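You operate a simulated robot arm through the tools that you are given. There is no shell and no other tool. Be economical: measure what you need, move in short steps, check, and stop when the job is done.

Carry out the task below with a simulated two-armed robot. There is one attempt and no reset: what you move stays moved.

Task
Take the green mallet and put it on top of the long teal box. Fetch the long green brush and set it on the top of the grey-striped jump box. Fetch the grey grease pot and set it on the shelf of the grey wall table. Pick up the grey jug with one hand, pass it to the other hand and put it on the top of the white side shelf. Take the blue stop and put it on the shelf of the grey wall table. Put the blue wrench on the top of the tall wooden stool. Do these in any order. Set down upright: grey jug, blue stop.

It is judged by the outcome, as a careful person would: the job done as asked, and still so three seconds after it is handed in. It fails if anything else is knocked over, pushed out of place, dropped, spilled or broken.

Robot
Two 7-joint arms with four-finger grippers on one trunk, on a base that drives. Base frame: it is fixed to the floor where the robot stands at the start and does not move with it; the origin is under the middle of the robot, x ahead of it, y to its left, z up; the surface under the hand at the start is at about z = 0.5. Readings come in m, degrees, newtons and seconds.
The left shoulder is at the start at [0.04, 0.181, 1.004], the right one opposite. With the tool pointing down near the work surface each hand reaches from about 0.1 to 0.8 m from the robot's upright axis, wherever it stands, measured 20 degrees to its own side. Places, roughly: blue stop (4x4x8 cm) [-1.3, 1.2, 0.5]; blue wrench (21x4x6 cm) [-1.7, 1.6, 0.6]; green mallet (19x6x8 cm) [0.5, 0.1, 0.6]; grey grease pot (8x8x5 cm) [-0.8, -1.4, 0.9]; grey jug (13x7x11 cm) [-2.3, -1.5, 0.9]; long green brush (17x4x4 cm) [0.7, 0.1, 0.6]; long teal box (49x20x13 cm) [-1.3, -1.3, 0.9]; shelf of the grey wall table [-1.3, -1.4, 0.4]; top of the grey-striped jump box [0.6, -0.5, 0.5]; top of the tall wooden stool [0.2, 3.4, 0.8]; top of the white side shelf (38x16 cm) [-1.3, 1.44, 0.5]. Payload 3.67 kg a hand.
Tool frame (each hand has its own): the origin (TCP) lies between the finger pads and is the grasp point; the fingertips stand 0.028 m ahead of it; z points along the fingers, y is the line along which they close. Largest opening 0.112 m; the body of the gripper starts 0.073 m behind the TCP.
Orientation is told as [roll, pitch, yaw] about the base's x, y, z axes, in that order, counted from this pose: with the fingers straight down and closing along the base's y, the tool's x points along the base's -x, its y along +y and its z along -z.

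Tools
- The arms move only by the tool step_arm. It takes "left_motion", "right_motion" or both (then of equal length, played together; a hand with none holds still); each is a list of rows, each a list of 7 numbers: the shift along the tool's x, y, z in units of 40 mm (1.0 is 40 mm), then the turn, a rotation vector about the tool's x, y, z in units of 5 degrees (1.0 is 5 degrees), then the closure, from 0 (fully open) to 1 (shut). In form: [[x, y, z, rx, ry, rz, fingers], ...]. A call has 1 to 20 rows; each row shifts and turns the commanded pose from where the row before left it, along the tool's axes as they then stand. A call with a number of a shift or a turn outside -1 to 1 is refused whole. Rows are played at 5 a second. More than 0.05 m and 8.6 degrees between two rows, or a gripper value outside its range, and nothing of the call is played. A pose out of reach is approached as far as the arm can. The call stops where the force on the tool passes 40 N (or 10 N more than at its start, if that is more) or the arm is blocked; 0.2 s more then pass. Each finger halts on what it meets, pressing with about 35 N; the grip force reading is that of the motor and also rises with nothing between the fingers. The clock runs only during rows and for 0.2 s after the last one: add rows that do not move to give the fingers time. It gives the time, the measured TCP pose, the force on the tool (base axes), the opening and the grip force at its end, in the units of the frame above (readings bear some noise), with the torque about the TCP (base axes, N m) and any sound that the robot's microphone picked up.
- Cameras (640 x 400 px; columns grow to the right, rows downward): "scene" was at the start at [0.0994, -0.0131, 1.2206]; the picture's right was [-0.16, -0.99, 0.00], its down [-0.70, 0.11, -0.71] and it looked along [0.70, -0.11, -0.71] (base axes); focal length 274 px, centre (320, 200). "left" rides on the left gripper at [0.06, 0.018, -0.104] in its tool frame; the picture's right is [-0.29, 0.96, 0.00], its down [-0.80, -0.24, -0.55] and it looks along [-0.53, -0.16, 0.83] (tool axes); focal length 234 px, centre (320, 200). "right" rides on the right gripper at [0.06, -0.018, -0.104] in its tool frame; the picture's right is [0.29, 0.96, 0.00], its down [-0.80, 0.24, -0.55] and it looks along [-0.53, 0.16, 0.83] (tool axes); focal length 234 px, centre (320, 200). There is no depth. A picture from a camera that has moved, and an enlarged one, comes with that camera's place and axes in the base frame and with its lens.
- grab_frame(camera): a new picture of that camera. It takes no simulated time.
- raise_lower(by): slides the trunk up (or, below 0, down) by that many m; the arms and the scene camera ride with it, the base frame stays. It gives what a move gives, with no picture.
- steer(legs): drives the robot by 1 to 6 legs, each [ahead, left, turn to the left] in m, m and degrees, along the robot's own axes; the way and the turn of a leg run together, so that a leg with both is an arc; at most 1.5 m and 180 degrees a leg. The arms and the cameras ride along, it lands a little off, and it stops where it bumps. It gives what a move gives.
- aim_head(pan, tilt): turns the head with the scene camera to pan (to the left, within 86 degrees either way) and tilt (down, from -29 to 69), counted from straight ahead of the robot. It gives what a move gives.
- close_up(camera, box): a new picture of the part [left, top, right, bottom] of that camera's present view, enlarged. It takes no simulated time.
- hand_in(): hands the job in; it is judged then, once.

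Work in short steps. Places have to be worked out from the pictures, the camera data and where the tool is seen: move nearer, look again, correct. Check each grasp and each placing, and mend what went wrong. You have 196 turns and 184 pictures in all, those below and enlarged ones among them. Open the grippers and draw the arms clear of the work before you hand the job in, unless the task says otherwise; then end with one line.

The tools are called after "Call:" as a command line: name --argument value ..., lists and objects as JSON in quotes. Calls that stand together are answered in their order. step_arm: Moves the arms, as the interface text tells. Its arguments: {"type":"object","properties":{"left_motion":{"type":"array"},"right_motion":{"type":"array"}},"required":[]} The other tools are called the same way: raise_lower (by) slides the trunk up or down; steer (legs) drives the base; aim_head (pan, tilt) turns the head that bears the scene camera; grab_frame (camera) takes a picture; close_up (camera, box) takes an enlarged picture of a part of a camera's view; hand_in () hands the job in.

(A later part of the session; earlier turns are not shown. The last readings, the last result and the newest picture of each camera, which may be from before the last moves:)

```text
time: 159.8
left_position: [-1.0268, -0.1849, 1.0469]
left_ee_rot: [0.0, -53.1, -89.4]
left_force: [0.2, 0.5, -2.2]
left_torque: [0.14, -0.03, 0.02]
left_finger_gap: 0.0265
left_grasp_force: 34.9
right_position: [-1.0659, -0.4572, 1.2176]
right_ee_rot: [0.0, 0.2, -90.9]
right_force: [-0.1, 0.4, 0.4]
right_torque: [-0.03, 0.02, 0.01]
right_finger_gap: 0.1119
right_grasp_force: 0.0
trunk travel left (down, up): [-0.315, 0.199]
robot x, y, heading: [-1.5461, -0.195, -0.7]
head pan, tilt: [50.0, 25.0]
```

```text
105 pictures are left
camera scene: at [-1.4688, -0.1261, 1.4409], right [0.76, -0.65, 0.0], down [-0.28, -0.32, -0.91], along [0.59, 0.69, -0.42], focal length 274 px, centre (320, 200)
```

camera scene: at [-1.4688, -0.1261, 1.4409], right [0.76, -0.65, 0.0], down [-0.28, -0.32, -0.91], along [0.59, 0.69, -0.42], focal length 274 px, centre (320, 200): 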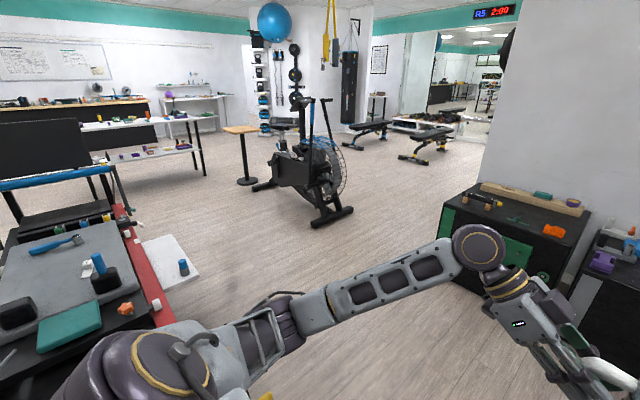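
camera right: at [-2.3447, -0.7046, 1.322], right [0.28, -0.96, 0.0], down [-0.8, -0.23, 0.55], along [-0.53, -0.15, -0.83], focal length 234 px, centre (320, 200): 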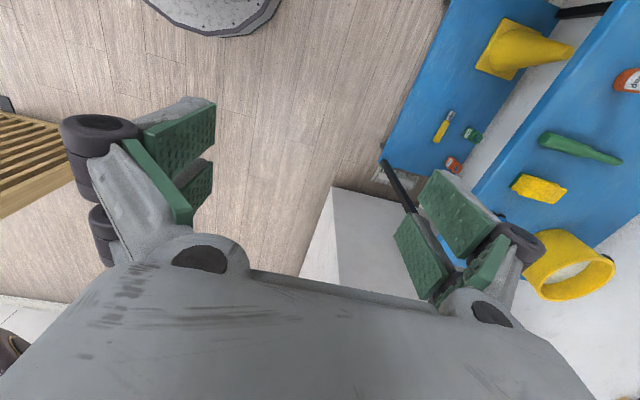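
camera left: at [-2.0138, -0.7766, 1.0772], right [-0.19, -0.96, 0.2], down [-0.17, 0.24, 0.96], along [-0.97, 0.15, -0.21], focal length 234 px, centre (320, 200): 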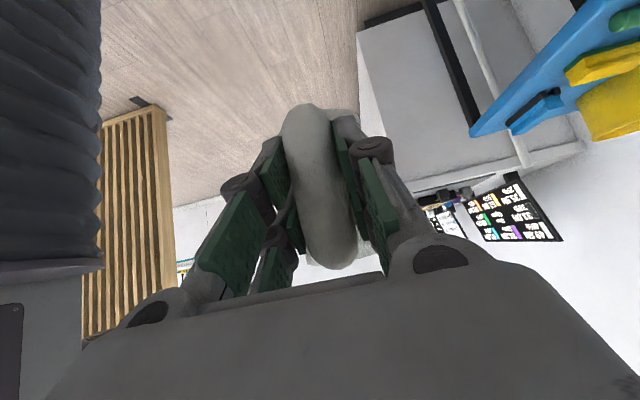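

The white side shelf, with the blue stop on it, spans roughly x -1.38..-1.18 and y 1.1..1.6, beside a table with a red rail. The wrench lies on the grey table and the round stool is further away. I approach the shelf from its open +x side: first drive around.

Call:
steer --legs '[[0.85, 0, 0], [0, 0, 90], [1.0, 0, 0]]'

Call:
aim_head --pan 45 --tilt 35

Call:
grab_frame --camera "scene"

```text
time: 173.7
left_position: [-0.7045, 1.3527, 1.0455]
left_ee_rot: [0.2, -53.1, 0.3]
left_force: [0.4, 0.3, -2.6]
left_torque: [-0.03, 0.1, -0.02]
left_finger_gap: 0.0267
left_grasp_force: 34.9
right_position: [-0.4315, 1.3132, 1.2182]
right_ee_rot: [0.1, 0.2, -0.8]
right_force: [-0.6, 0.6, -0.6]
right_torque: [-0.02, -0.02, 0.01]
right_finger_gap: 0.1125
right_grasp_force: 0.0
trunk travel left (down, up): [-0.315, 0.199]
robot x, y, heading: [-0.6953, 0.8321, 89.1]
head pan, tilt: [50.0, 25.0]
```

```text
time: 174.4
left_position: [-0.7044, 1.3531, 1.0465]
left_ee_rot: [0.1, -53.1, 0.3]
left_force: [0.2, 0.6, -2.8]
left_torque: [0.03, 0.14, 0.01]
left_finger_gap: 0.0264
left_grasp_force: 35.3
right_position: [-0.4319, 1.3134, 1.2168]
right_ee_rot: [0.1, 0.2, -0.9]
right_force: [0.5, -0.4, -1.2]
right_torque: [-0.03, -0.02, -0.03]
right_finger_gap: 0.1121
right_grasp_force: 0.1
trunk travel left (down, up): [-0.315, 0.199]
robot x, y, heading: [-0.6981, 0.8351, 89.1]
head pan, tilt: [45.0, 35.0]
```

```text
104 pictures are left
camera scene: at [-0.7573, 0.9154, 1.4252], right [0.72, 0.7, 0.0], down [0.4, -0.41, -0.82], along [-0.57, 0.59, -0.57], focal length 274 px, centre (320, 200)
```

scene: 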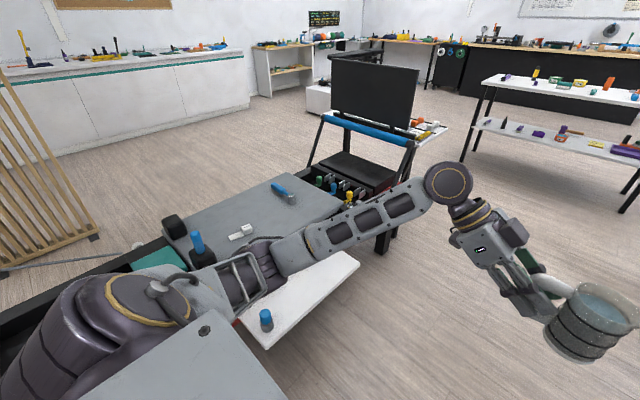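

I go on 0.5 m and turn to face the shelf (-x).

Call:
steer --legs '[[0.5, -0.05, 0], [0, 0, 90]]'

Call:
aim_head --pan 0 --tilt 45

Call:
grab_frame --camera "scene"

```text
time: 181.6
left_position: [-1.1621, 1.3171, 1.0466]
left_ee_rot: [0.1, -53.1, 90.2]
left_force: [0.6, 0.3, -2.1]
left_torque: [-0.09, 0.05, 0.0]
left_finger_gap: 0.0267
left_grasp_force: 35.5
right_position: [-1.1223, 1.5905, 1.2171]
right_ee_rot: [0.1, 0.2, 89.0]
right_force: [-1.2, 0.2, -0.3]
right_torque: [-0.02, 0.0, -0.02]
right_finger_gap: 0.1122
right_grasp_force: 0.1
trunk travel left (down, up): [-0.315, 0.199]
robot x, y, heading: [-0.6443, 1.3288, 179.3]
head pan, tilt: [45.0, 35.0]
```

```text
time: 182.7
left_position: [-1.1626, 1.3186, 1.0474]
left_ee_rot: [0.1, -53.2, 90.3]
left_force: [0.6, -1.1, -2.3]
left_torque: [-0.11, 0.03, 0.0]
left_finger_gap: 0.0267
left_grasp_force: 35.1
right_position: [-1.1222, 1.5906, 1.2163]
right_ee_rot: [0.1, 0.3, 89.1]
right_force: [0.6, 0.1, -0.7]
right_torque: [0.02, 0.03, 0.0]
right_finger_gap: 0.1116
right_grasp_force: 0.0
trunk travel left (down, up): [-0.315, 0.199]
robot x, y, heading: [-0.6377, 1.3275, 179.1]
head pan, tilt: [0.0, 45.0]
```

```text
103 pictures are left
camera scene: at [-0.7445, 1.3276, 1.4104], right [0.01, 1.0, 0.0], down [0.71, -0.01, -0.71], along [-0.71, 0.01, -0.71], focal length 274 px, centre (320, 200)
```

scene: 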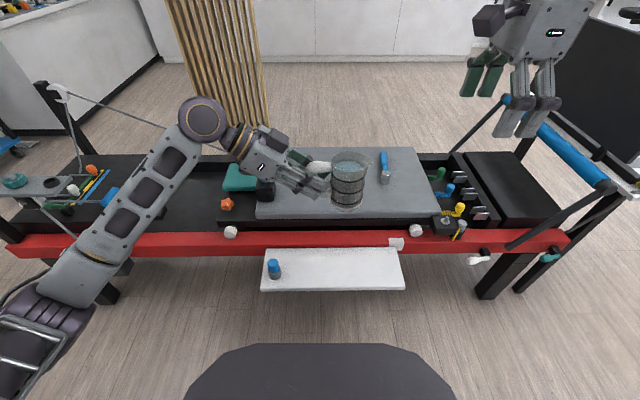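

The shelf top spans y 1.13..1.63 and x -1.38..-1.20 at z 0.5, with the stop at about (-1.26, 1.167). I align the jug over (-1.28, 1.48), moving the right hand aside, and then lower the trunk.

Call:
step_arm --left_motion '[[-0.33, 0.73, 0.435, 0, 0, 0, 1], [-0.33, 0.73, 0.435, 0, 0, 0, 1], [-0.33, 0.73, 0.435, 0, 0, 0, 1], [-0.33, 0.73, 0.435, 0, 0, 0, 1]]' --right_motion '[[-0.8, -0.3, 0, 0, 0, 0, 0], [-0.8, -0.3, 0, 0, 0, 0, 0], [-0.8, -0.3, 0, 0, 0, 0, 0], [-0.5, -0.3, 0, 0, 0, 0, 0]]'

Call:
raise_lower --by -0.25

Call:
grab_frame --camera "scene"

Call:
grab_frame --camera "left"

```text
time: 183.7
left_position: [-1.2796, 1.4061, 1.0455]
left_ee_rot: [0.2, -52.9, 90.3]
left_force: [-0.5, -0.5, -2.2]
left_torque: [-0.13, -0.01, 0.02]
left_finger_gap: 0.0263
left_grasp_force: 34.9
right_position: [-1.0711, 1.7086, 1.2183]
right_ee_rot: [0.1, 0.3, 89.1]
right_force: [-0.7, 0.8, -1.5]
right_torque: [-0.03, 0.02, 0.04]
right_finger_gap: 0.1118
right_grasp_force: 0.1
trunk travel left (down, up): [-0.315, 0.199]
robot x, y, heading: [-0.6421, 1.3255, 178.9]
head pan, tilt: [0.0, 45.0]
```

```text
time: 186.3
left_position: [-1.2779, 1.4055, 0.7949]
left_ee_rot: [0.1, -53.1, 90.2]
left_force: [0.4, 1.1, -2.5]
left_torque: [-0.16, -0.03, 0.02]
left_finger_gap: 0.0265
left_grasp_force: 35.3
right_position: [-1.0721, 1.7058, 0.9679]
right_ee_rot: [0.0, 0.2, 89.0]
right_force: [0.4, -0.9, 0.4]
right_torque: [-0.05, -0.03, 0.03]
right_finger_gap: 0.1121
right_grasp_force: 0.1
trunk travel left (down, up): [-0.065, 0.449]
robot x, y, heading: [-0.6431, 1.3243, 179.3]
head pan, tilt: [0.0, 45.0]
```

```text
102 pictures are left
camera scene: at [-0.7442, 1.3278, 1.1599], right [0.01, 1.0, 0.0], down [0.71, -0.01, -0.71], along [-0.71, 0.01, -0.71], focal length 274 px, centre (320, 200)
```

scene: 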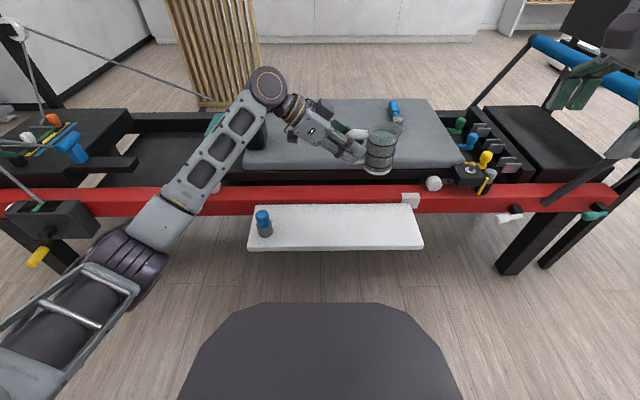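

```text
101 pictures are left
camera left: at [-1.2962, 1.2865, 0.811], right [-0.96, 0.17, 0.23], down [0.24, 0.04, 0.97], along [0.15, 0.99, -0.08], focal length 234 px, centre (320, 200)
```

left: 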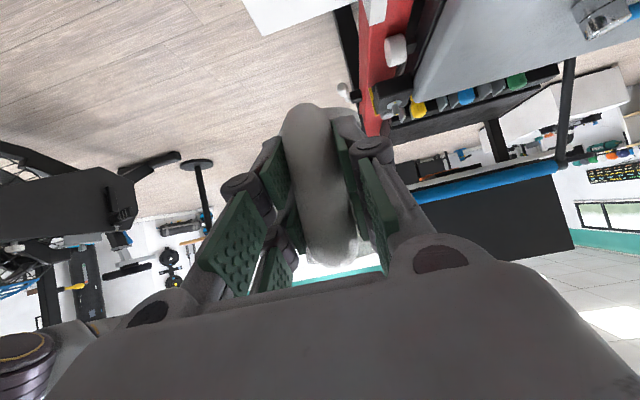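

The shelf is at z about 0.49, x -1.39..-1.21. I lower the jug to just above it.

Call:
step_arm --left_motion '[[0.56, 0, 0.42, 0, 0, 0, 1], [0.72, -0.03, 0.54, 0, 0, 0, 1], [0.72, -0.03, 0.54, 0, 0, 0, 1], [0.72, 0.1, 0.54, 0, 0, 0, 1], [0.72, 0.1, 0.54, 0, 0, 0, 1], [0.4, 0, 0.3, 0, 0, 0, 1]]'

Call:
grab_frame --camera "scene"

Call:
close_up --camera "scene" --box '[240, 110, 440, 260]'

```text
time: 187.7
left_position: [-1.2866, 1.405, 0.6038]
left_ee_rot: [0.1, -53.1, 90.3]
left_force: [0.0, 0.3, -1.8]
left_torque: [-0.12, 0.03, -0.01]
left_finger_gap: 0.0265
left_grasp_force: 34.5
right_position: [-1.072, 1.7054, 0.969]
right_ee_rot: [0.2, 0.2, 89.0]
right_force: [-1.2, 0.2, 0.9]
right_torque: [0.0, -0.01, -0.01]
right_finger_gap: 0.1121
right_grasp_force: 0.1
trunk travel left (down, up): [-0.065, 0.449]
robot x, y, heading: [-0.6443, 1.324, 178.8]
head pan, tilt: [0.0, 45.0]
```

```text
100 pictures are left
camera scene: at [-0.7444, 1.3278, 1.1599], right [0.01, 1.0, 0.0], down [0.71, -0.01, -0.71], along [-0.71, 0.01, -0.71], focal length 274 px, centre (320, 200)
```

scene: 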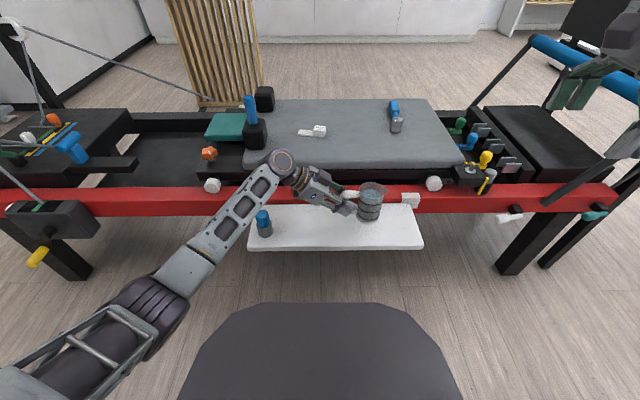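

```text
2.67 times, centred on (340, 185) of scene
camera zoom: at [-0.7444, 1.3278, 1.1599], right [0.01, 1.0, 0.0], down [0.71, -0.01, -0.71], along [-0.71, 0.01, -0.71], focal length 731 px, centre (267, 240)
```

zoom: 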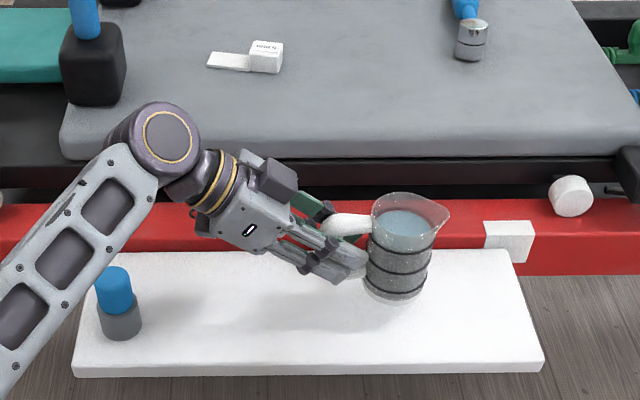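

Call:
step_arm --left_motion '[[0.3, 0, 0.225, 0, 0, 0, 1], [0.2, 0, 0.15, 0, 0, 0, 1], [0.1, 0, 0.075, 0, 0, 0, 1], [0.1, 0, 0.075, 0, 0, 0, 1], [0, 0, 0, 0, 0, 0, 1]]'

Call:
close_up --camera "scene" --box '[240, 110, 440, 260]'

```text
time: 188.9
left_position: [-1.2853, 1.4053, 0.5685]
left_ee_rot: [0.1, -53.1, 90.1]
left_force: [0.0, -0.1, -1.1]
left_torque: [-0.09, 0.02, 0.0]
left_finger_gap: 0.0263
left_grasp_force: 34.9
right_position: [-1.0707, 1.7063, 0.9674]
right_ee_rot: [0.1, 0.2, 89.0]
right_force: [-0.9, 0.4, 0.1]
right_torque: [0.0, 0.0, 0.01]
right_finger_gap: 0.1121
right_grasp_force: 0.0
trunk travel left (down, up): [-0.065, 0.449]
robot x, y, heading: [-0.6444, 1.3257, 179.3]
head pan, tilt: [0.0, 45.0]
```

```text
2.67 times, centred on (340, 185) of scene
camera zoom: at [-0.7443, 1.3278, 1.1599], right [0.01, 1.0, 0.0], down [0.71, -0.01, -0.71], along [-0.71, 0.01, -0.71], focal length 731 px, centre (267, 240)
```

zoom: 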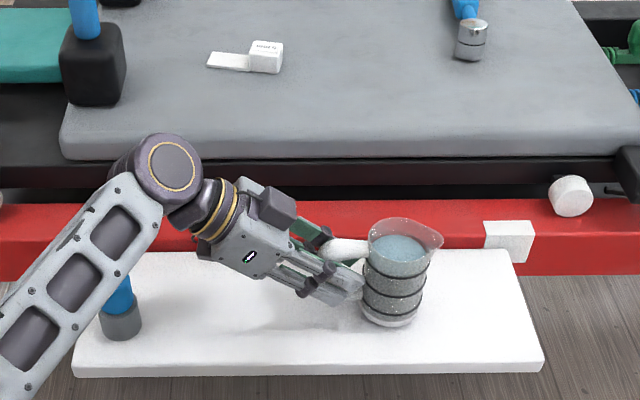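

Call:
step_arm --left_motion '[[0.1, 0, 0.075, 0, 0, 0, 1], [0.1, 0, 0.075, 0, 0, 0, 1], [0.06, 0, 0.045, 0, 0, 0, 1], [0, 0, 0, 0, 0, 0, 1]]'

```text
time: 189.9
left_position: [-1.2843, 1.4051, 0.5588]
left_ee_rot: [0.4, -53.4, 90.0]
left_force: [0.3, -3.7, 15.7]
left_torque: [0.42, -0.25, -0.04]
left_finger_gap: 0.0265
left_grasp_force: 34.8
right_position: [-1.0712, 1.7067, 0.9692]
right_ee_rot: [0.2, 0.1, 89.1]
right_force: [0.0, 0.2, -0.1]
right_torque: [0.0, -0.02, 0.0]
right_finger_gap: 0.1117
right_grasp_force: 0.1
trunk travel left (down, up): [-0.065, 0.449]
robot x, y, heading: [-0.6425, 1.3263, 179.4]
head pan, tilt: [0.0, 45.0]
```

Call:
close_up --camera "scene" --box '[340, 170, 420, 240]'

```text
5.71 times, centred on (380, 205) of scene
camera zoom: at [-0.7428, 1.3273, 1.1602], right [0.01, 1.0, 0.0], down [0.71, -0.01, -0.71], along [-0.71, 0.01, -0.71], focal length 1567 px, centre (-23, 171)
```

zoom: 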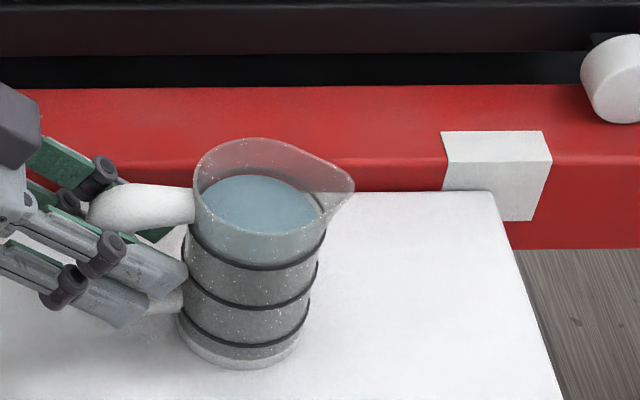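

Upright within about 1-2 degrees and in contact. I release slowly, opening fully.

Call:
step_arm --left_motion '[[0, 0, 0, 0, 0, 0, 1], [0, 0, 0, 0, 0, 0, 0.7], [0, 0, 0, 0, 0, 0, 0.65], [0, 0, 0, 0, 0, 0, 0.55], [0, 0, 0, 0, 0, 0, 0.4], [0, 0, 0, 0, 0, 0, 0.3]]'

Call:
close_up --camera "scene" --box '[340, 170, 420, 240]'

Call:
grab_frame --camera "left"

```text
time: 191.3
left_position: [-1.2838, 1.405, 0.5555]
left_ee_rot: [0.0, -53.1, 90.2]
left_force: [0.3, 0.8, 0.9]
left_torque: [0.0, 0.02, -0.02]
left_finger_gap: 0.0782
left_grasp_force: 0.0
right_position: [-1.0721, 1.707, 0.9672]
right_ee_rot: [0.1, 0.2, 89.0]
right_force: [-0.4, -0.1, -0.2]
right_torque: [0.01, 0.04, -0.01]
right_finger_gap: 0.112
right_grasp_force: 0.0
trunk travel left (down, up): [-0.065, 0.449]
robot x, y, heading: [-0.6428, 1.3272, 179.0]
head pan, tilt: [0.0, 45.0]
```

```text
5.71 times, centred on (380, 205) of scene
camera zoom: at [-0.7441, 1.3278, 1.1599], right [0.01, 1.0, 0.0], down [0.71, -0.01, -0.71], along [-0.71, 0.01, -0.71], focal length 1567 px, centre (-23, 171)
```

zoom: 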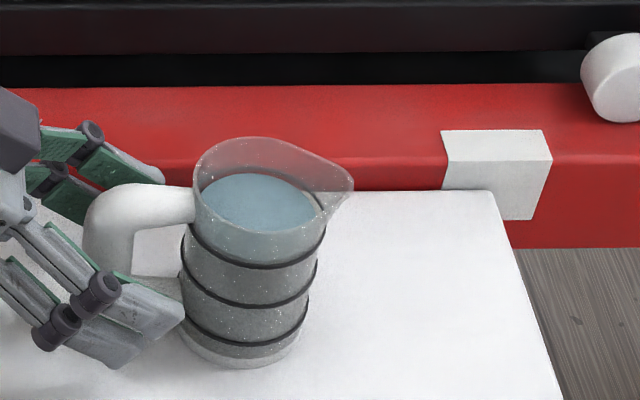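

```text
95 pictures are left
camera left: at [-1.3008, 1.2868, 0.571], right [-0.96, 0.17, 0.23], down [0.24, 0.04, 0.97], along [0.15, 0.99, -0.08], focal length 234 px, centre (320, 200)
```

left: 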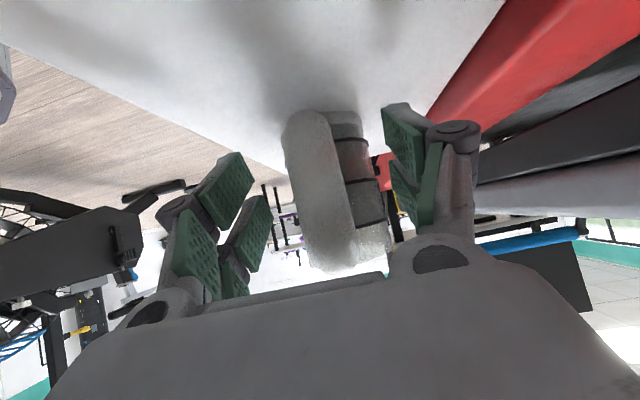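

The jug stands on its own. I withdraw along the tool axis, then straight up.

Call:
step_arm --left_motion '[[0, 0, -0.5, 0, 0, 0, 0.3], [0, 0, -0.8, 0, 0, 0, 0.3], [-0.3, 0, -0.8, 0, 0, 0, 0.3], [-0.6, 0, -0.7, 0, 0, 0, 0.3], [-0.8, 0, -0.6, 0, 0, 0, 0.3], [-0.8, 0, -0.6, 0, 0, 0, 0.3], [-0.8, 0, -0.6, 0, 0, 0, 0.3], [-0.8, 0, -0.6, 0, 0, 0, 0.3]]'

Call:
grab_frame --camera "scene"

```text
time: 193.1
left_position: [-1.2842, 1.3352, 0.8161]
left_ee_rot: [0.0, -53.1, 90.3]
left_force: [-0.1, 1.5, 0.2]
left_torque: [-0.01, 0.01, 0.0]
left_finger_gap: 0.0781
left_grasp_force: 0.0
right_position: [-1.0707, 1.7067, 0.9685]
right_ee_rot: [0.1, 0.2, 89.0]
right_force: [0.2, 0.2, 0.8]
right_torque: [-0.03, -0.01, 0.02]
right_finger_gap: 0.1121
right_grasp_force: 0.1
trunk travel left (down, up): [-0.065, 0.449]
robot x, y, heading: [-0.6427, 1.3285, 178.9]
head pan, tilt: [0.0, 45.0]
```

```text
94 pictures are left
camera scene: at [-0.7438, 1.328, 1.1599], right [0.01, 1.0, 0.0], down [0.71, -0.01, -0.71], along [-0.71, 0.01, -0.71], focal length 274 px, centre (320, 200)
```

scene: 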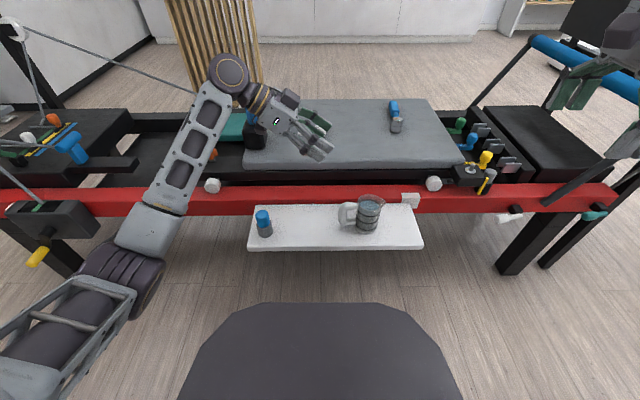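

The jug is placed. Next, the blue stop at (-1.278, 1.167): the left hand is already tilted toward +y, so I shift the base south and come at the stop from the south side.

Call:
steer --legs '[[0, 0.3, 0]]'

Call:
step_arm --left_motion '[[0.8, 0, 0.6, 0, 0, 0, 0.3], [0.8, 0, 0.6, 0, 0, 0, 0.3], [0.8, 0, 0.6, 0, 0, 0, 0.3], [0.8, 0, 0.6, 0, 0, 0, 0.3]]'

Call:
grab_frame --camera "left"

Call:
grab_frame --camera "scene"

```text
time: 195.2
left_position: [-1.288, 1.0219, 0.8159]
left_ee_rot: [0.1, -53.1, 90.4]
left_force: [-0.1, -0.6, -0.2]
left_torque: [0.07, 0.03, 0.0]
left_finger_gap: 0.0783
left_grasp_force: 0.0
right_position: [-1.0772, 1.395, 0.9672]
right_ee_rot: [0.1, 0.1, 89.2]
right_force: [-0.2, -0.4, -0.1]
right_torque: [0.05, 0.01, -0.01]
right_finger_gap: 0.1119
right_grasp_force: 0.1
trunk travel left (down, up): [-0.065, 0.449]
robot x, y, heading: [-0.6453, 1.0185, 179.3]
head pan, tilt: [0.0, 45.0]
```

```text
time: 196.2
left_position: [-1.2886, 1.0231, 0.653]
left_ee_rot: [0.3, -53.1, 90.4]
left_force: [0.3, -1.0, -0.2]
left_torque: [0.0, 0.0, -0.03]
left_finger_gap: 0.0787
left_grasp_force: 0.0
right_position: [-1.0774, 1.3954, 0.9673]
right_ee_rot: [0.1, 0.3, 89.3]
right_force: [0.7, -0.2, 0.0]
right_torque: [0.03, -0.03, -0.01]
right_finger_gap: 0.1118
right_grasp_force: 0.1
trunk travel left (down, up): [-0.065, 0.449]
robot x, y, heading: [-0.6451, 1.0193, 179.4]
head pan, tilt: [0.0, 45.0]
```

```text
93 pictures are left
camera left: at [-1.305, 0.9041, 0.6686], right [-0.96, 0.16, 0.23], down [0.24, 0.04, 0.97], along [0.15, 0.99, -0.08], focal length 234 px, centre (320, 200)
```

left: 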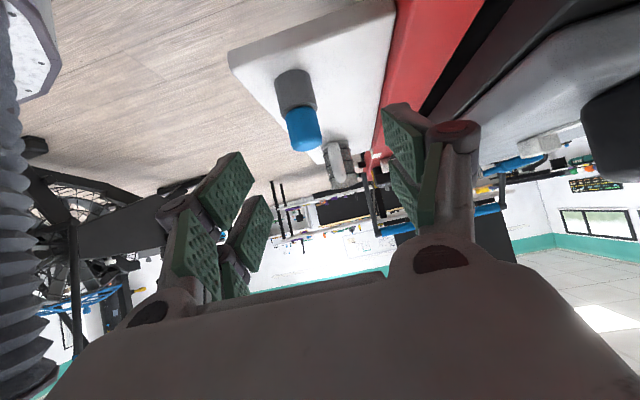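

```text
92 pictures are left
camera scene: at [-0.7486, 1.0192, 1.1599], right [0.01, 1.0, 0.0], down [0.71, -0.01, -0.71], along [-0.71, 0.01, -0.71], focal length 274 px, centre (320, 200)
```

scene: 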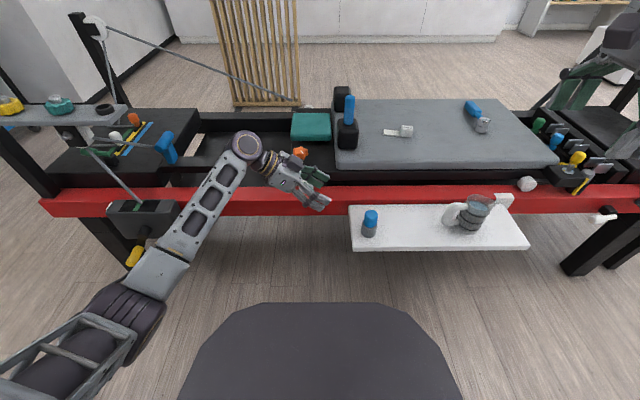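

The stop is at about (-1.266, 1.18). I correct x and advance along the tool axis part of the way.

Call:
step_arm --left_motion '[[0, -0.3, 0.6, 0, 0, 0, 0.3], [0, -0.27, 0.7, 0, 0, 0, 0.3], [0, 0, 0.7, 0, 0, 0, 0.3], [0, 0, 0.7, 0, 0, 0, 0.3], [0, 0, 0.6, 0, 0, 0, 0.3]]'

Call:
grab_frame --camera "left"

Call:
close_up --camera "scene" --box '[240, 140, 440, 260]'

```text
time: 197.4
left_position: [-1.2657, 1.1282, 0.5744]
left_ee_rot: [0.1, -53.1, 90.4]
left_force: [0.5, 0.3, -0.1]
left_torque: [0.0, 0.01, -0.01]
left_finger_gap: 0.0782
left_grasp_force: 0.0
right_position: [-1.0781, 1.3969, 0.9679]
right_ee_rot: [0.1, 0.1, 89.2]
right_force: [0.6, 0.3, 0.1]
right_torque: [0.0, 0.0, 0.03]
right_finger_gap: 0.1122
right_grasp_force: 0.1
trunk travel left (down, up): [-0.065, 0.449]
robot x, y, heading: [-0.6443, 1.0193, 179.1]
head pan, tilt: [0.0, 45.0]
```

```text
91 pictures are left
camera left: at [-1.2826, 1.0104, 0.5908], right [-0.96, 0.16, 0.23], down [0.24, 0.04, 0.97], along [0.15, 0.99, -0.08], focal length 234 px, centre (320, 200)
```

left: 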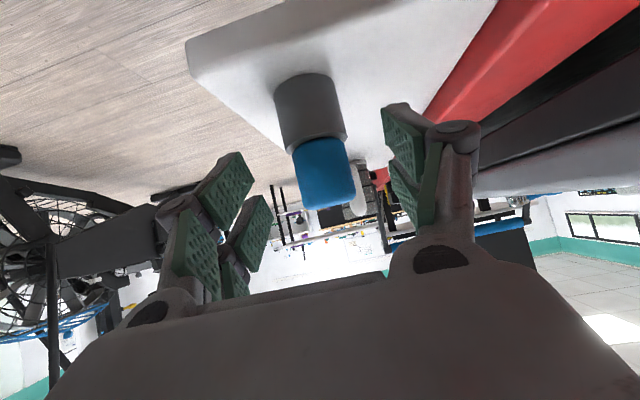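

```text
3.20 times, centred on (340, 200) of scene
camera zoom: at [-0.7484, 1.0194, 1.1599], right [0.01, 1.0, 0.0], down [0.71, -0.01, -0.71], along [-0.71, 0.01, -0.71], focal length 878 px, centre (256, 200)
```

zoom: 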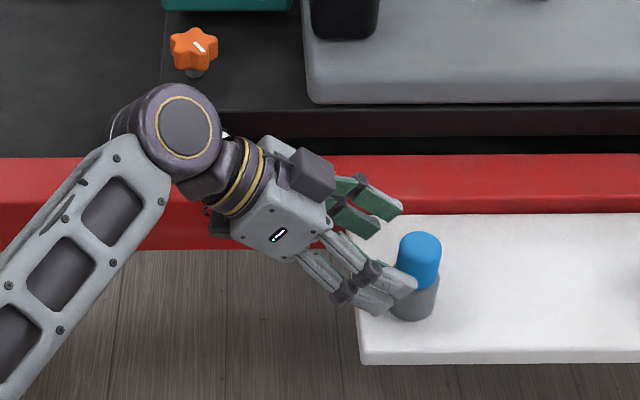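

The stop is centred between the fingers. I advance and close.

Call:
step_arm --left_motion '[[0, 0, 0.7, 0, 0, 0, 0.3], [0, 0, 0.7, 0, 0, 0, 0.3], [0, 0, 0, 0, 0, 0, 0.5], [0, 0, 0, 0, 0, 0, 0.7], [0, 0, 0, 0, 0, 0, 0.9], [0, 0, 0, 0, 0, 0, 1]]'

Call:
grab_frame --camera "left"

Call:
close_up --camera "scene" --box '[240, 140, 440, 260]'

```text
time: 198.8
left_position: [-1.2665, 1.1723, 0.5436]
left_ee_rot: [0.0, -53.0, 90.3]
left_force: [12.9, -1.3, 1.5]
left_torque: [-0.09, -0.35, -0.22]
left_finger_gap: 0.0353
left_grasp_force: 34.9
right_position: [-1.0766, 1.3958, 0.9676]
right_ee_rot: [0.2, 0.2, 89.2]
right_force: [0.0, 0.4, -0.2]
right_torque: [0.0, 0.03, -0.03]
right_finger_gap: 0.1119
right_grasp_force: 0.1
trunk travel left (down, up): [-0.065, 0.449]
robot x, y, heading: [-0.6445, 1.0183, 179.3]
head pan, tilt: [0.0, 45.0]
```

```text
89 pictures are left
camera left: at [-1.2835, 1.0545, 0.5591], right [-0.96, 0.17, 0.23], down [0.24, 0.04, 0.97], along [0.15, 0.99, -0.08], focal length 234 px, centre (320, 200)
```

left: 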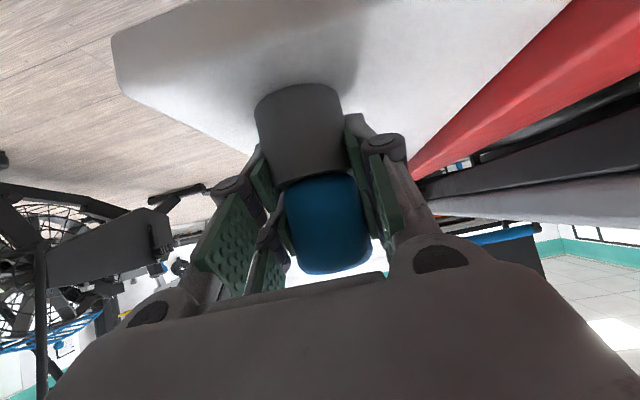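

```text
3.20 times, centred on (340, 200) of scene
camera zoom: at [-0.7474, 1.019, 1.16], right [0.01, 1.0, 0.0], down [0.71, -0.01, -0.71], along [-0.71, 0.01, -0.71], focal length 878 px, centre (256, 200)
```

zoom: 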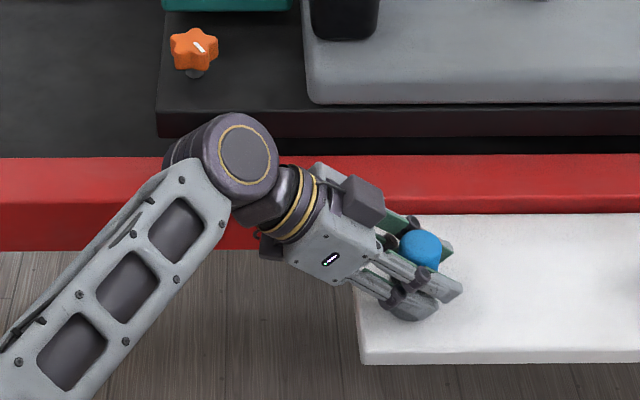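

The stop is gripped (0.035). I lift it straight up and check.

Call:
step_arm --left_motion '[[-0.4, 0, -0.3, 0, 0, 0, 1], [-0.8, 0, -0.6, 0, 0, 0, 1], [-0.8, 0, -0.6, 0, 0, 0, 1], [-0.8, 0, -0.6, 0, 0, 0, 1], [-0.8, 0, -0.6, 0, 0, 0, 1], [-0.8, 0, -0.6, 0, 0, 0, 1]]'

Call:
grab_frame --camera "left"

Call:
grab_frame --camera "scene"

```text
time: 200.2
left_position: [-1.2682, 1.1757, 0.761]
left_ee_rot: [-0.2, -53.0, 90.5]
left_force: [-0.6, -0.4, -1.1]
left_torque: [-0.02, -0.02, -0.01]
left_finger_gap: 0.0352
left_grasp_force: 34.2
right_position: [-1.0774, 1.3957, 0.9677]
right_ee_rot: [0.1, 0.1, 89.1]
right_force: [-0.8, 0.6, 0.6]
right_torque: [-0.04, 0.06, 0.0]
right_finger_gap: 0.1119
right_grasp_force: 0.2
trunk travel left (down, up): [-0.065, 0.449]
robot x, y, heading: [-0.6456, 1.0215, 179.5]
head pan, tilt: [0.0, 45.0]
```

```text
87 pictures are left
camera left: at [-1.286, 1.057, 0.7761], right [-0.96, 0.16, 0.23], down [0.24, 0.04, 0.97], along [0.15, 0.99, -0.08], focal length 234 px, centre (320, 200)
```

left: 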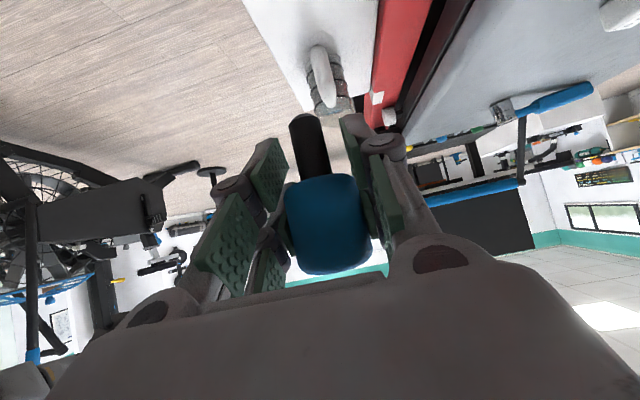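

```text
86 pictures are left
camera scene: at [-0.748, 1.0193, 1.1599], right [0.01, 1.0, 0.0], down [0.71, -0.01, -0.71], along [-0.71, 0.01, -0.71], focal length 274 px, centre (320, 200)
```

scene: 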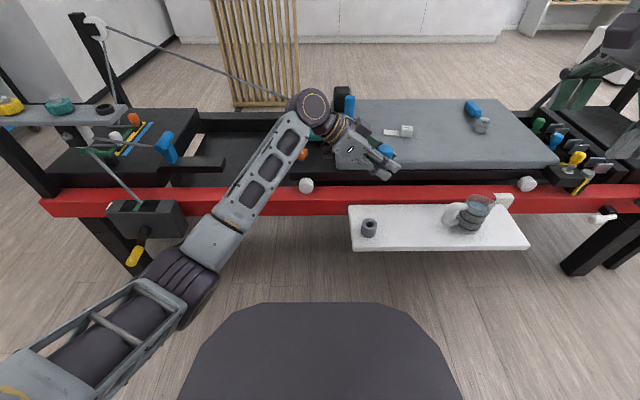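

The blue stop has come out of a grey socket, which stays in place on the shelf. I look at its shape closely.

Call:
close_up --camera "left" --box '[230, 90, 430, 290]'

Call:
close_up --camera "scene" --box '[320, 100, 440, 190]'

Call:
close_up --camera "scene" --box '[340, 190, 440, 260]'

```text
2.00 times, centred on (330, 190) of left
camera zoom: at [-1.286, 1.057, 0.7761], right [-0.96, 0.16, 0.23], down [0.24, 0.04, 0.97], along [0.15, 0.99, -0.08], focal length 468 px, centre (300, 220)
```

zoom: 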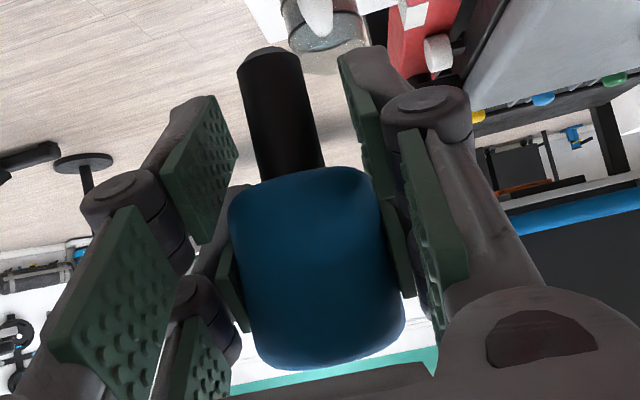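

```text
4.44 times, centred on (380, 145) of scene
camera zoom: at [-0.748, 1.0193, 1.1599], right [0.01, 1.0, 0.0], down [0.71, -0.01, -0.71], along [-0.71, 0.01, -0.71], focal length 1219 px, centre (53, 444)
```

zoom: 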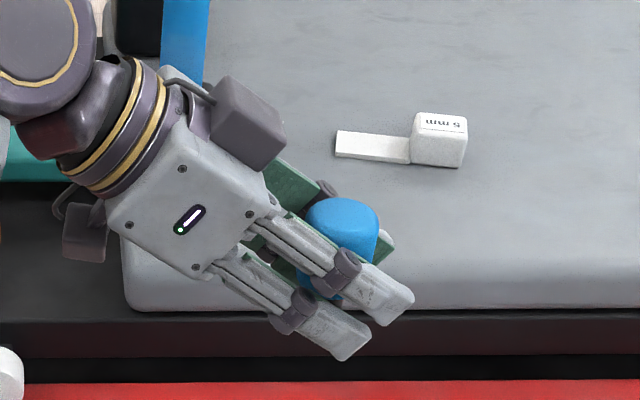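

```text
5.71 times, centred on (390, 225) of scene
camera zoom: at [-0.748, 1.0193, 1.1599], right [0.01, 1.0, 0.0], down [0.71, -0.01, -0.71], along [-0.71, 0.01, -0.71], focal length 1567 px, centre (-80, 57)
```

zoom: 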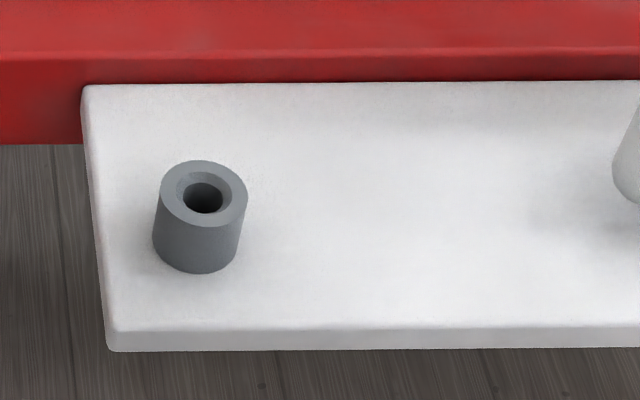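

The stop is a blue cap on a dark shaft, held well. Next, the wrench at about (-1.71, 1.61, 0.66), lying along x. I first pull the left hand back and raise the trunk.

Call:
step_arm --left_motion '[[0.56, -0.4, -0.75, 0, 0, 0, 1], [0.56, -0.4, -0.75, 0, 0, 0, 1], [0.56, -0.4, -0.75, 0, 0, 0, 1], [0.56, -0.4, -0.75, 0, 0, 0, 1], [0.56, -0.4, -0.75, 0, 0, 0, 1], [0.56, -0.4, -0.75, 0, 0, 0, 1]]'

Call:
raise_lower --by 0.25

Call:
steer --legs '[[0, 0, 42], [-0.5, -0.557, 0]]'

Call:
grab_frame --camera "scene"

```text
time: 201.6
left_position: [-1.1689, 0.9468, 0.7605]
left_ee_rot: [0.1, -53.1, 90.3]
left_force: [-0.1, -1.0, -0.2]
left_torque: [0.02, 0.01, 0.02]
left_finger_gap: 0.035
left_grasp_force: 35.4
right_position: [-1.0756, 1.3945, 0.9682]
right_ee_rot: [0.1, 0.1, 89.2]
right_force: [-0.6, 0.1, -0.5]
right_torque: [-0.02, 0.02, -0.01]
right_finger_gap: 0.1123
right_grasp_force: 0.0
trunk travel left (down, up): [-0.065, 0.449]
robot x, y, heading: [-0.6449, 1.0144, 179.3]
head pan, tilt: [0.0, 45.0]
```

```text
time: 204.2
left_position: [-1.1708, 0.9477, 1.0102]
left_ee_rot: [0.1, -53.0, 90.6]
left_force: [1.0, 0.3, -0.6]
left_torque: [-0.02, 0.0, -0.01]
left_finger_gap: 0.035
left_grasp_force: 35.2
right_position: [-1.0774, 1.3959, 1.2181]
right_ee_rot: [0.1, 0.2, 89.2]
right_force: [-0.9, 0.4, -0.6]
right_torque: [0.02, -0.01, 0.0]
right_finger_gap: 0.1116
right_grasp_force: 0.0
trunk travel left (down, up): [-0.315, 0.199]
robot x, y, heading: [-0.6448, 1.0207, 179.2]
head pan, tilt: [0.0, 45.0]
```

```text
time: 210.3
left_position: [-0.9883, 1.3457, 1.0123]
left_ee_rot: [0.1, -53.0, 133.9]
left_force: [0.1, -0.4, -0.7]
left_torque: [0.02, 0.01, 0.01]
left_finger_gap: 0.0351
left_grasp_force: 34.5
right_position: [-1.2287, 1.734, 1.2196]
right_ee_rot: [0.1, 0.1, 132.5]
right_force: [0.8, -0.1, -0.3]
right_torque: [0.0, 0.05, -0.01]
right_finger_gap: 0.1119
right_grasp_force: 0.0
trunk travel left (down, up): [-0.315, 0.199]
robot x, y, heading: [-0.6588, 1.7594, -137.5]
head pan, tilt: [0.0, 45.0]
```

```text
82 pictures are left
camera scene: at [-0.7321, 1.6875, 1.4104], right [-0.68, 0.73, 0.0], down [0.52, 0.48, -0.71], along [-0.52, -0.48, -0.71], focal length 274 px, centre (320, 200)
```

scene: 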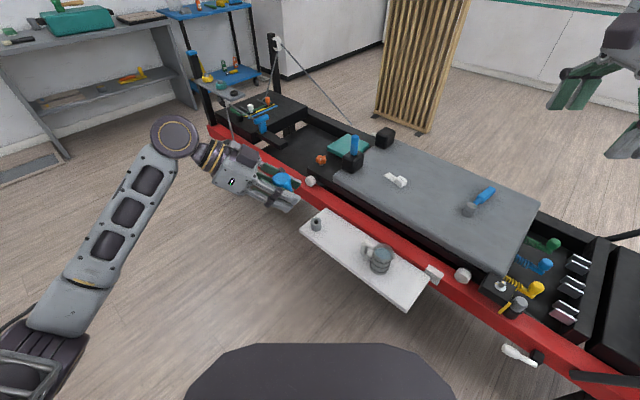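

The wrench spans (-1.81, 1.645) to (-1.62, 1.614). I drive closer, keeping clear of the shelf corner and the lever on the rail, and turn the right hand toward base yaw 180.

Call:
steer --legs '[[0.175, -0.283, 0]]'

Call:
step_arm --right_motion '[[0, 0, 0, 0, 0, -1, 0.2], [0, 0, 0, 0, 0, -1, 0.2], [0, 0, 0, 0, 0, -1, 0.2], [0, 0, 0, 0, 0, -1, 0.2], [0, 0, 0, 0, 0, -1, 0.2], [0, 0, 0, 0, 0, -1, 0.2], [0, 0, 0, 0, 0, -1, 0.2], [0, 0, 0, 0, 0, -1, 0.2], [0, 0, 0, 0, 0, -1, 0.2], [0, 0, 0, 0, 0, -0.5, 0.2]]'

Call:
grab_frame --camera "right"

Call:
grab_frame --camera "scene"

```text
time: 212.6
left_position: [-1.3151, 1.4334, 1.0117]
left_ee_rot: [0.0, -53.1, 133.6]
left_force: [0.6, 0.9, -0.2]
left_torque: [-0.01, -0.02, 0.0]
left_finger_gap: 0.035
left_grasp_force: 35.6
right_position: [-1.5542, 1.8232, 1.2169]
right_ee_rot: [0.1, 0.2, 132.5]
right_force: [0.2, 0.1, -0.2]
right_torque: [0.02, 0.06, 0.01]
right_finger_gap: 0.112
right_grasp_force: 0.0
trunk travel left (down, up): [-0.315, 0.199]
robot x, y, heading: [-0.9821, 1.8407, -137.5]
head pan, tilt: [0.0, 45.0]
```

```text
time: 214.8
left_position: [-1.3153, 1.4322, 1.0105]
left_ee_rot: [0.1, -53.2, 133.6]
left_force: [-0.8, 0.0, -0.4]
left_torque: [0.01, 0.0, 0.03]
left_finger_gap: 0.0354
left_grasp_force: 35.0
right_position: [-1.555, 1.823, 1.2189]
right_ee_rot: [0.3, 0.0, -180.0]
right_force: [-0.1, -0.6, 0.4]
right_torque: [0.04, 0.0, 0.04]
right_finger_gap: 0.0896
right_grasp_force: 0.1
trunk travel left (down, up): [-0.315, 0.199]
robot x, y, heading: [-0.98, 1.8458, -137.6]
head pan, tilt: [0.0, 45.0]
```

```text
81 pictures are left
camera right: at [-1.4962, 1.8401, 1.3234], right [0.29, -0.96, 0.0], down [-0.8, -0.24, 0.55], along [-0.53, -0.16, -0.83], focal length 234 px, centre (320, 200)
```

right: 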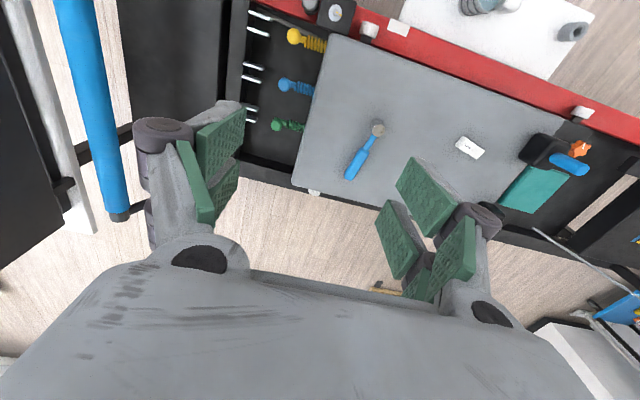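

```text
80 pictures are left
camera scene: at [-1.0574, 1.7744, 1.4103], right [-0.68, 0.74, 0.0], down [0.52, 0.48, -0.71], along [-0.52, -0.48, -0.71], focal length 274 px, centre (320, 200)
```

scene: 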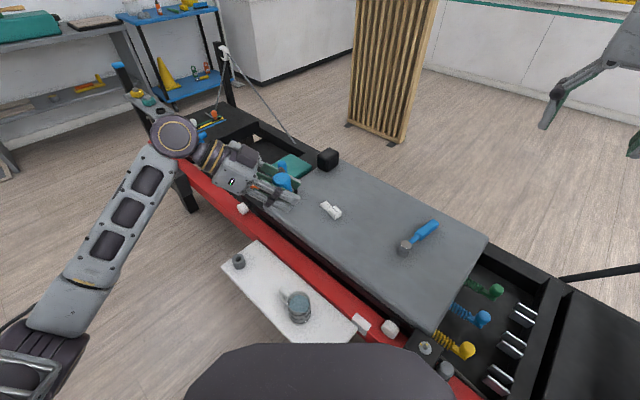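

The wrench is centred near (-1.72, 1.64), axis slightly rotated (8 degrees). I move the right hand over it and down to about z 0.87.

Call:
step_arm --right_motion '[[-0.33, 0.42, 0.8, 0, 0, 0, 0.2], [-0.33, 0.42, 0.8, 0, 0, 0, 0.2], [-0.33, 0.42, 0.8, 0, 0, 0, 0.2], [-0.33, 0.42, 0.8, 0, 0, 0, 0.2], [-0.33, 0.42, 0.8, 0, 0, 0, 0.2], [-0.33, 0.42, 0.8, 0, 0, 0, 0.2], [-0.33, 0.42, 0.8, 0, 0, 0, 0.2], [-0.33, 0.42, 0.8, 0, 0, 0, 0.2], [-0.33, 0.42, 0.8, 0, 0, 0, 0.2], [-0.33, 0.42, 0.8, 0, 0, 0, 0.2], [-0.33, 0.42, 0.8, 0, 0, 0, 0.2], [0, 0, 0, 0, 0, 0.8, 0.3], [0, 0, 0, 0, 0, 0.8, 0.3]]'

Call:
grab_frame --camera "right"

```text
time: 217.6
left_position: [-1.3144, 1.4332, 1.0114]
left_ee_rot: [0.0, -53.2, 133.7]
left_force: [-0.5, 0.4, -1.5]
left_torque: [0.01, 0.01, 0.01]
left_finger_gap: 0.0351
left_grasp_force: 34.9
right_position: [-1.6993, 1.6349, 0.8668]
right_ee_rot: [0.3, 0.0, 171.9]
right_force: [0.2, 0.4, 0.2]
right_torque: [0.01, -0.01, -0.02]
right_finger_gap: 0.0787
right_grasp_force: 0.1
trunk travel left (down, up): [-0.315, 0.199]
robot x, y, heading: [-0.9821, 1.844, -137.3]
head pan, tilt: [0.0, 45.0]
```

```text
79 pictures are left
camera right: at [-1.6381, 1.6437, 0.9717], right [0.15, -0.99, 0.0], down [-0.82, -0.12, 0.55], along [-0.55, -0.09, -0.83], focal length 234 px, centre (320, 200)
```

right: 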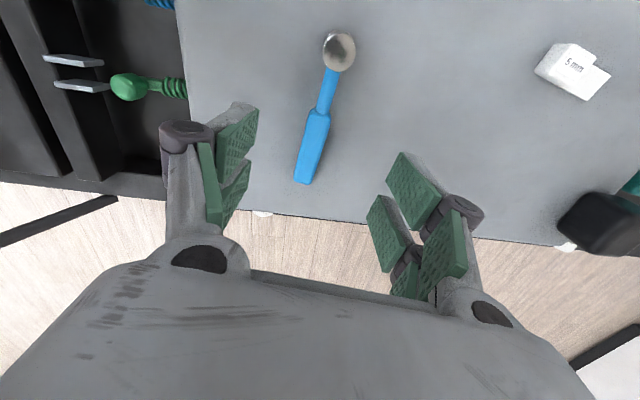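

The wrench line at x = -1.70 passes y = 1.626. I correct by 9 mm and descend toward z 0.70.

Call:
step_arm --right_motion '[[0, 0.22, 0.8, 0, 0, 0, 0.3], [0, 0, 0.8, 0, 0, 0, 0.3], [0, 0, 0.8, 0, 0, 0, 0.3], [0, 0, 0.8, 0, 0, 0, 0.3], [0, 0, 0.6, 0, 0, 0, 0.3]]'

Call:
grab_frame --camera "right"

Call:
close_up --camera "scene" --box '[340, 160, 500, 280]'

```text
time: 218.8
left_position: [-1.3156, 1.4328, 1.01]
left_ee_rot: [0.1, -53.0, 133.8]
left_force: [0.0, 0.1, -0.7]
left_torque: [-0.03, 0.03, -0.01]
left_finger_gap: 0.0351
left_grasp_force: 35.0
right_position: [-1.701, 1.6278, 0.7121]
right_ee_rot: [0.3, 0.0, 172.0]
right_force: [0.5, 0.2, 0.6]
right_torque: [0.03, -0.02, -0.02]
right_finger_gap: 0.0783
right_grasp_force: 0.1
trunk travel left (down, up): [-0.315, 0.199]
robot x, y, heading: [-0.9806, 1.8433, -137.6]
head pan, tilt: [0.0, 45.0]
```

```text
78 pictures are left
camera right: at [-1.6397, 1.6357, 0.8175], right [0.15, -0.99, 0.0], down [-0.82, -0.12, 0.55], along [-0.55, -0.09, -0.83], focal length 234 px, centre (320, 200)
```

right: 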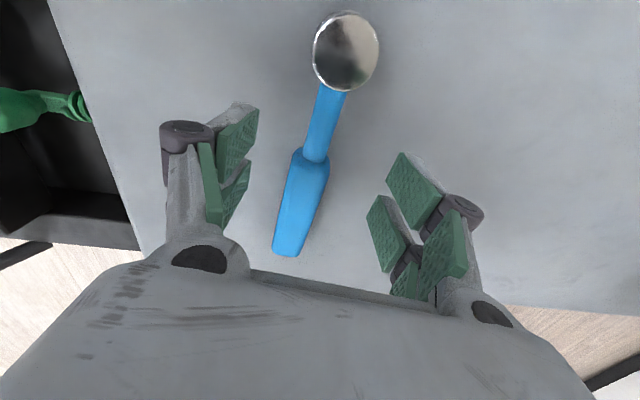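

```text
3.33 times, centred on (420, 220) of scene
camera zoom: at [-1.0576, 1.7744, 1.4103], right [-0.68, 0.74, 0.0], down [0.52, 0.48, -0.71], along [-0.52, -0.48, -0.71], focal length 914 px, centre (-13, 133)
```

zoom: 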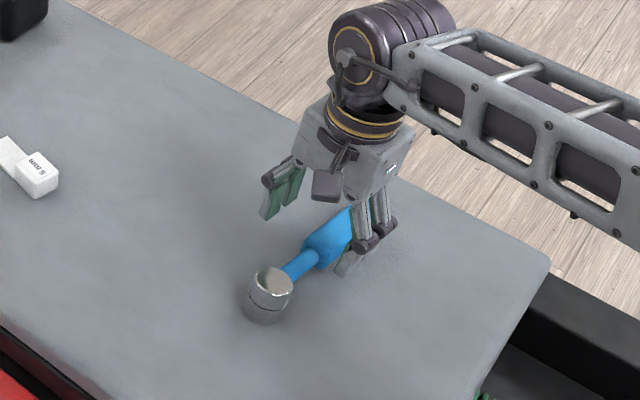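

The wrench lies between the fingers. I go further down in small steps.

Call:
step_arm --right_motion '[[0, 0, 0.3, 0, 0, 0, 0.3], [0, 0, 0.2, 0, 0, 0, 0.3], [0, 0, 0, 0, 0, 0, 0.3]]'

Call:
grab_frame --camera "right"

```text
time: 219.6
left_position: [-1.3146, 1.4332, 1.0111]
left_ee_rot: [0.1, -53.1, 133.8]
left_force: [-0.5, -0.3, -1.0]
left_torque: [0.0, 0.02, 0.02]
left_finger_gap: 0.0351
left_grasp_force: 35.4
right_position: [-1.702, 1.6278, 0.6935]
right_ee_rot: [0.1, 0.0, 171.9]
right_force: [-0.8, 0.3, 0.0]
right_torque: [-0.02, -0.05, 0.0]
right_finger_gap: 0.0783
right_grasp_force: 0.1
trunk travel left (down, up): [-0.315, 0.199]
robot x, y, heading: [-0.9835, 1.8411, -137.4]
head pan, tilt: [0.0, 45.0]
```

```text
76 pictures are left
camera right: at [-1.6401, 1.6361, 0.7985], right [0.15, -0.99, 0.0], down [-0.82, -0.12, 0.55], along [-0.55, -0.09, -0.83], focal length 234 px, centre (320, 200)
```

right: 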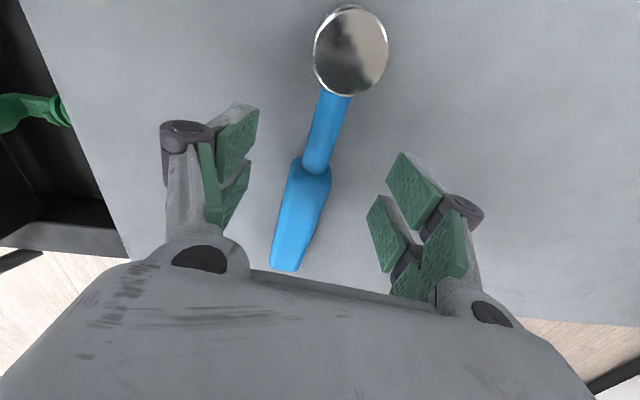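

Call:
step_arm --right_motion '[[-0.2, -0.12, 0.2, 0, 0, 0, 0.3], [0, 0, 0.15, 0, 0, 0, 0.3], [0, 0, 0.1, 0, 0, 0, 0.3], [0, 0, 0, 0, 0, 0, 0.3]]'

Call:
close_up --camera "scene" --box '[370, 190, 470, 260]'

```text
time: 220.6
left_position: [-1.3148, 1.4337, 1.0106]
left_ee_rot: [0.1, -53.1, 133.7]
left_force: [-0.2, 0.2, -0.5]
left_torque: [0.03, -0.01, 0.02]
left_finger_gap: 0.0348
left_grasp_force: 34.8
right_position: [-1.7083, 1.6331, 0.6763]
right_ee_rot: [0.2, 0.0, 172.0]
right_force: [-0.2, -1.1, -0.2]
right_torque: [-0.02, 0.03, 0.01]
right_finger_gap: 0.0785
right_grasp_force: 0.1
trunk travel left (down, up): [-0.315, 0.199]
robot x, y, heading: [-0.9813, 1.8444, -137.5]
head pan, tilt: [0.0, 45.0]
```

```text
5.71 times, centred on (420, 225) of scene
camera zoom: at [-1.0573, 1.7744, 1.4104], right [-0.68, 0.74, 0.0], down [0.52, 0.48, -0.71], along [-0.52, -0.48, -0.71], focal length 1567 px, centre (-251, 57)
```

zoom: 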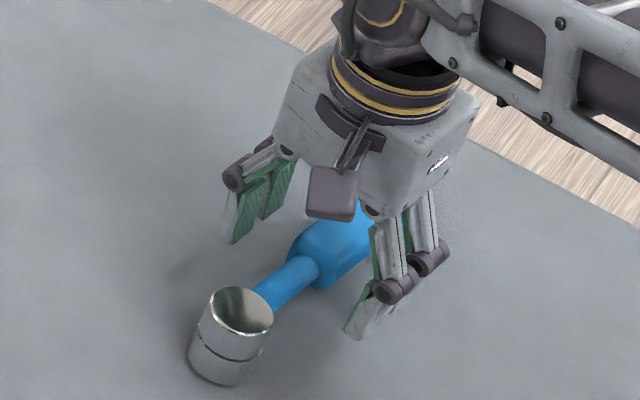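

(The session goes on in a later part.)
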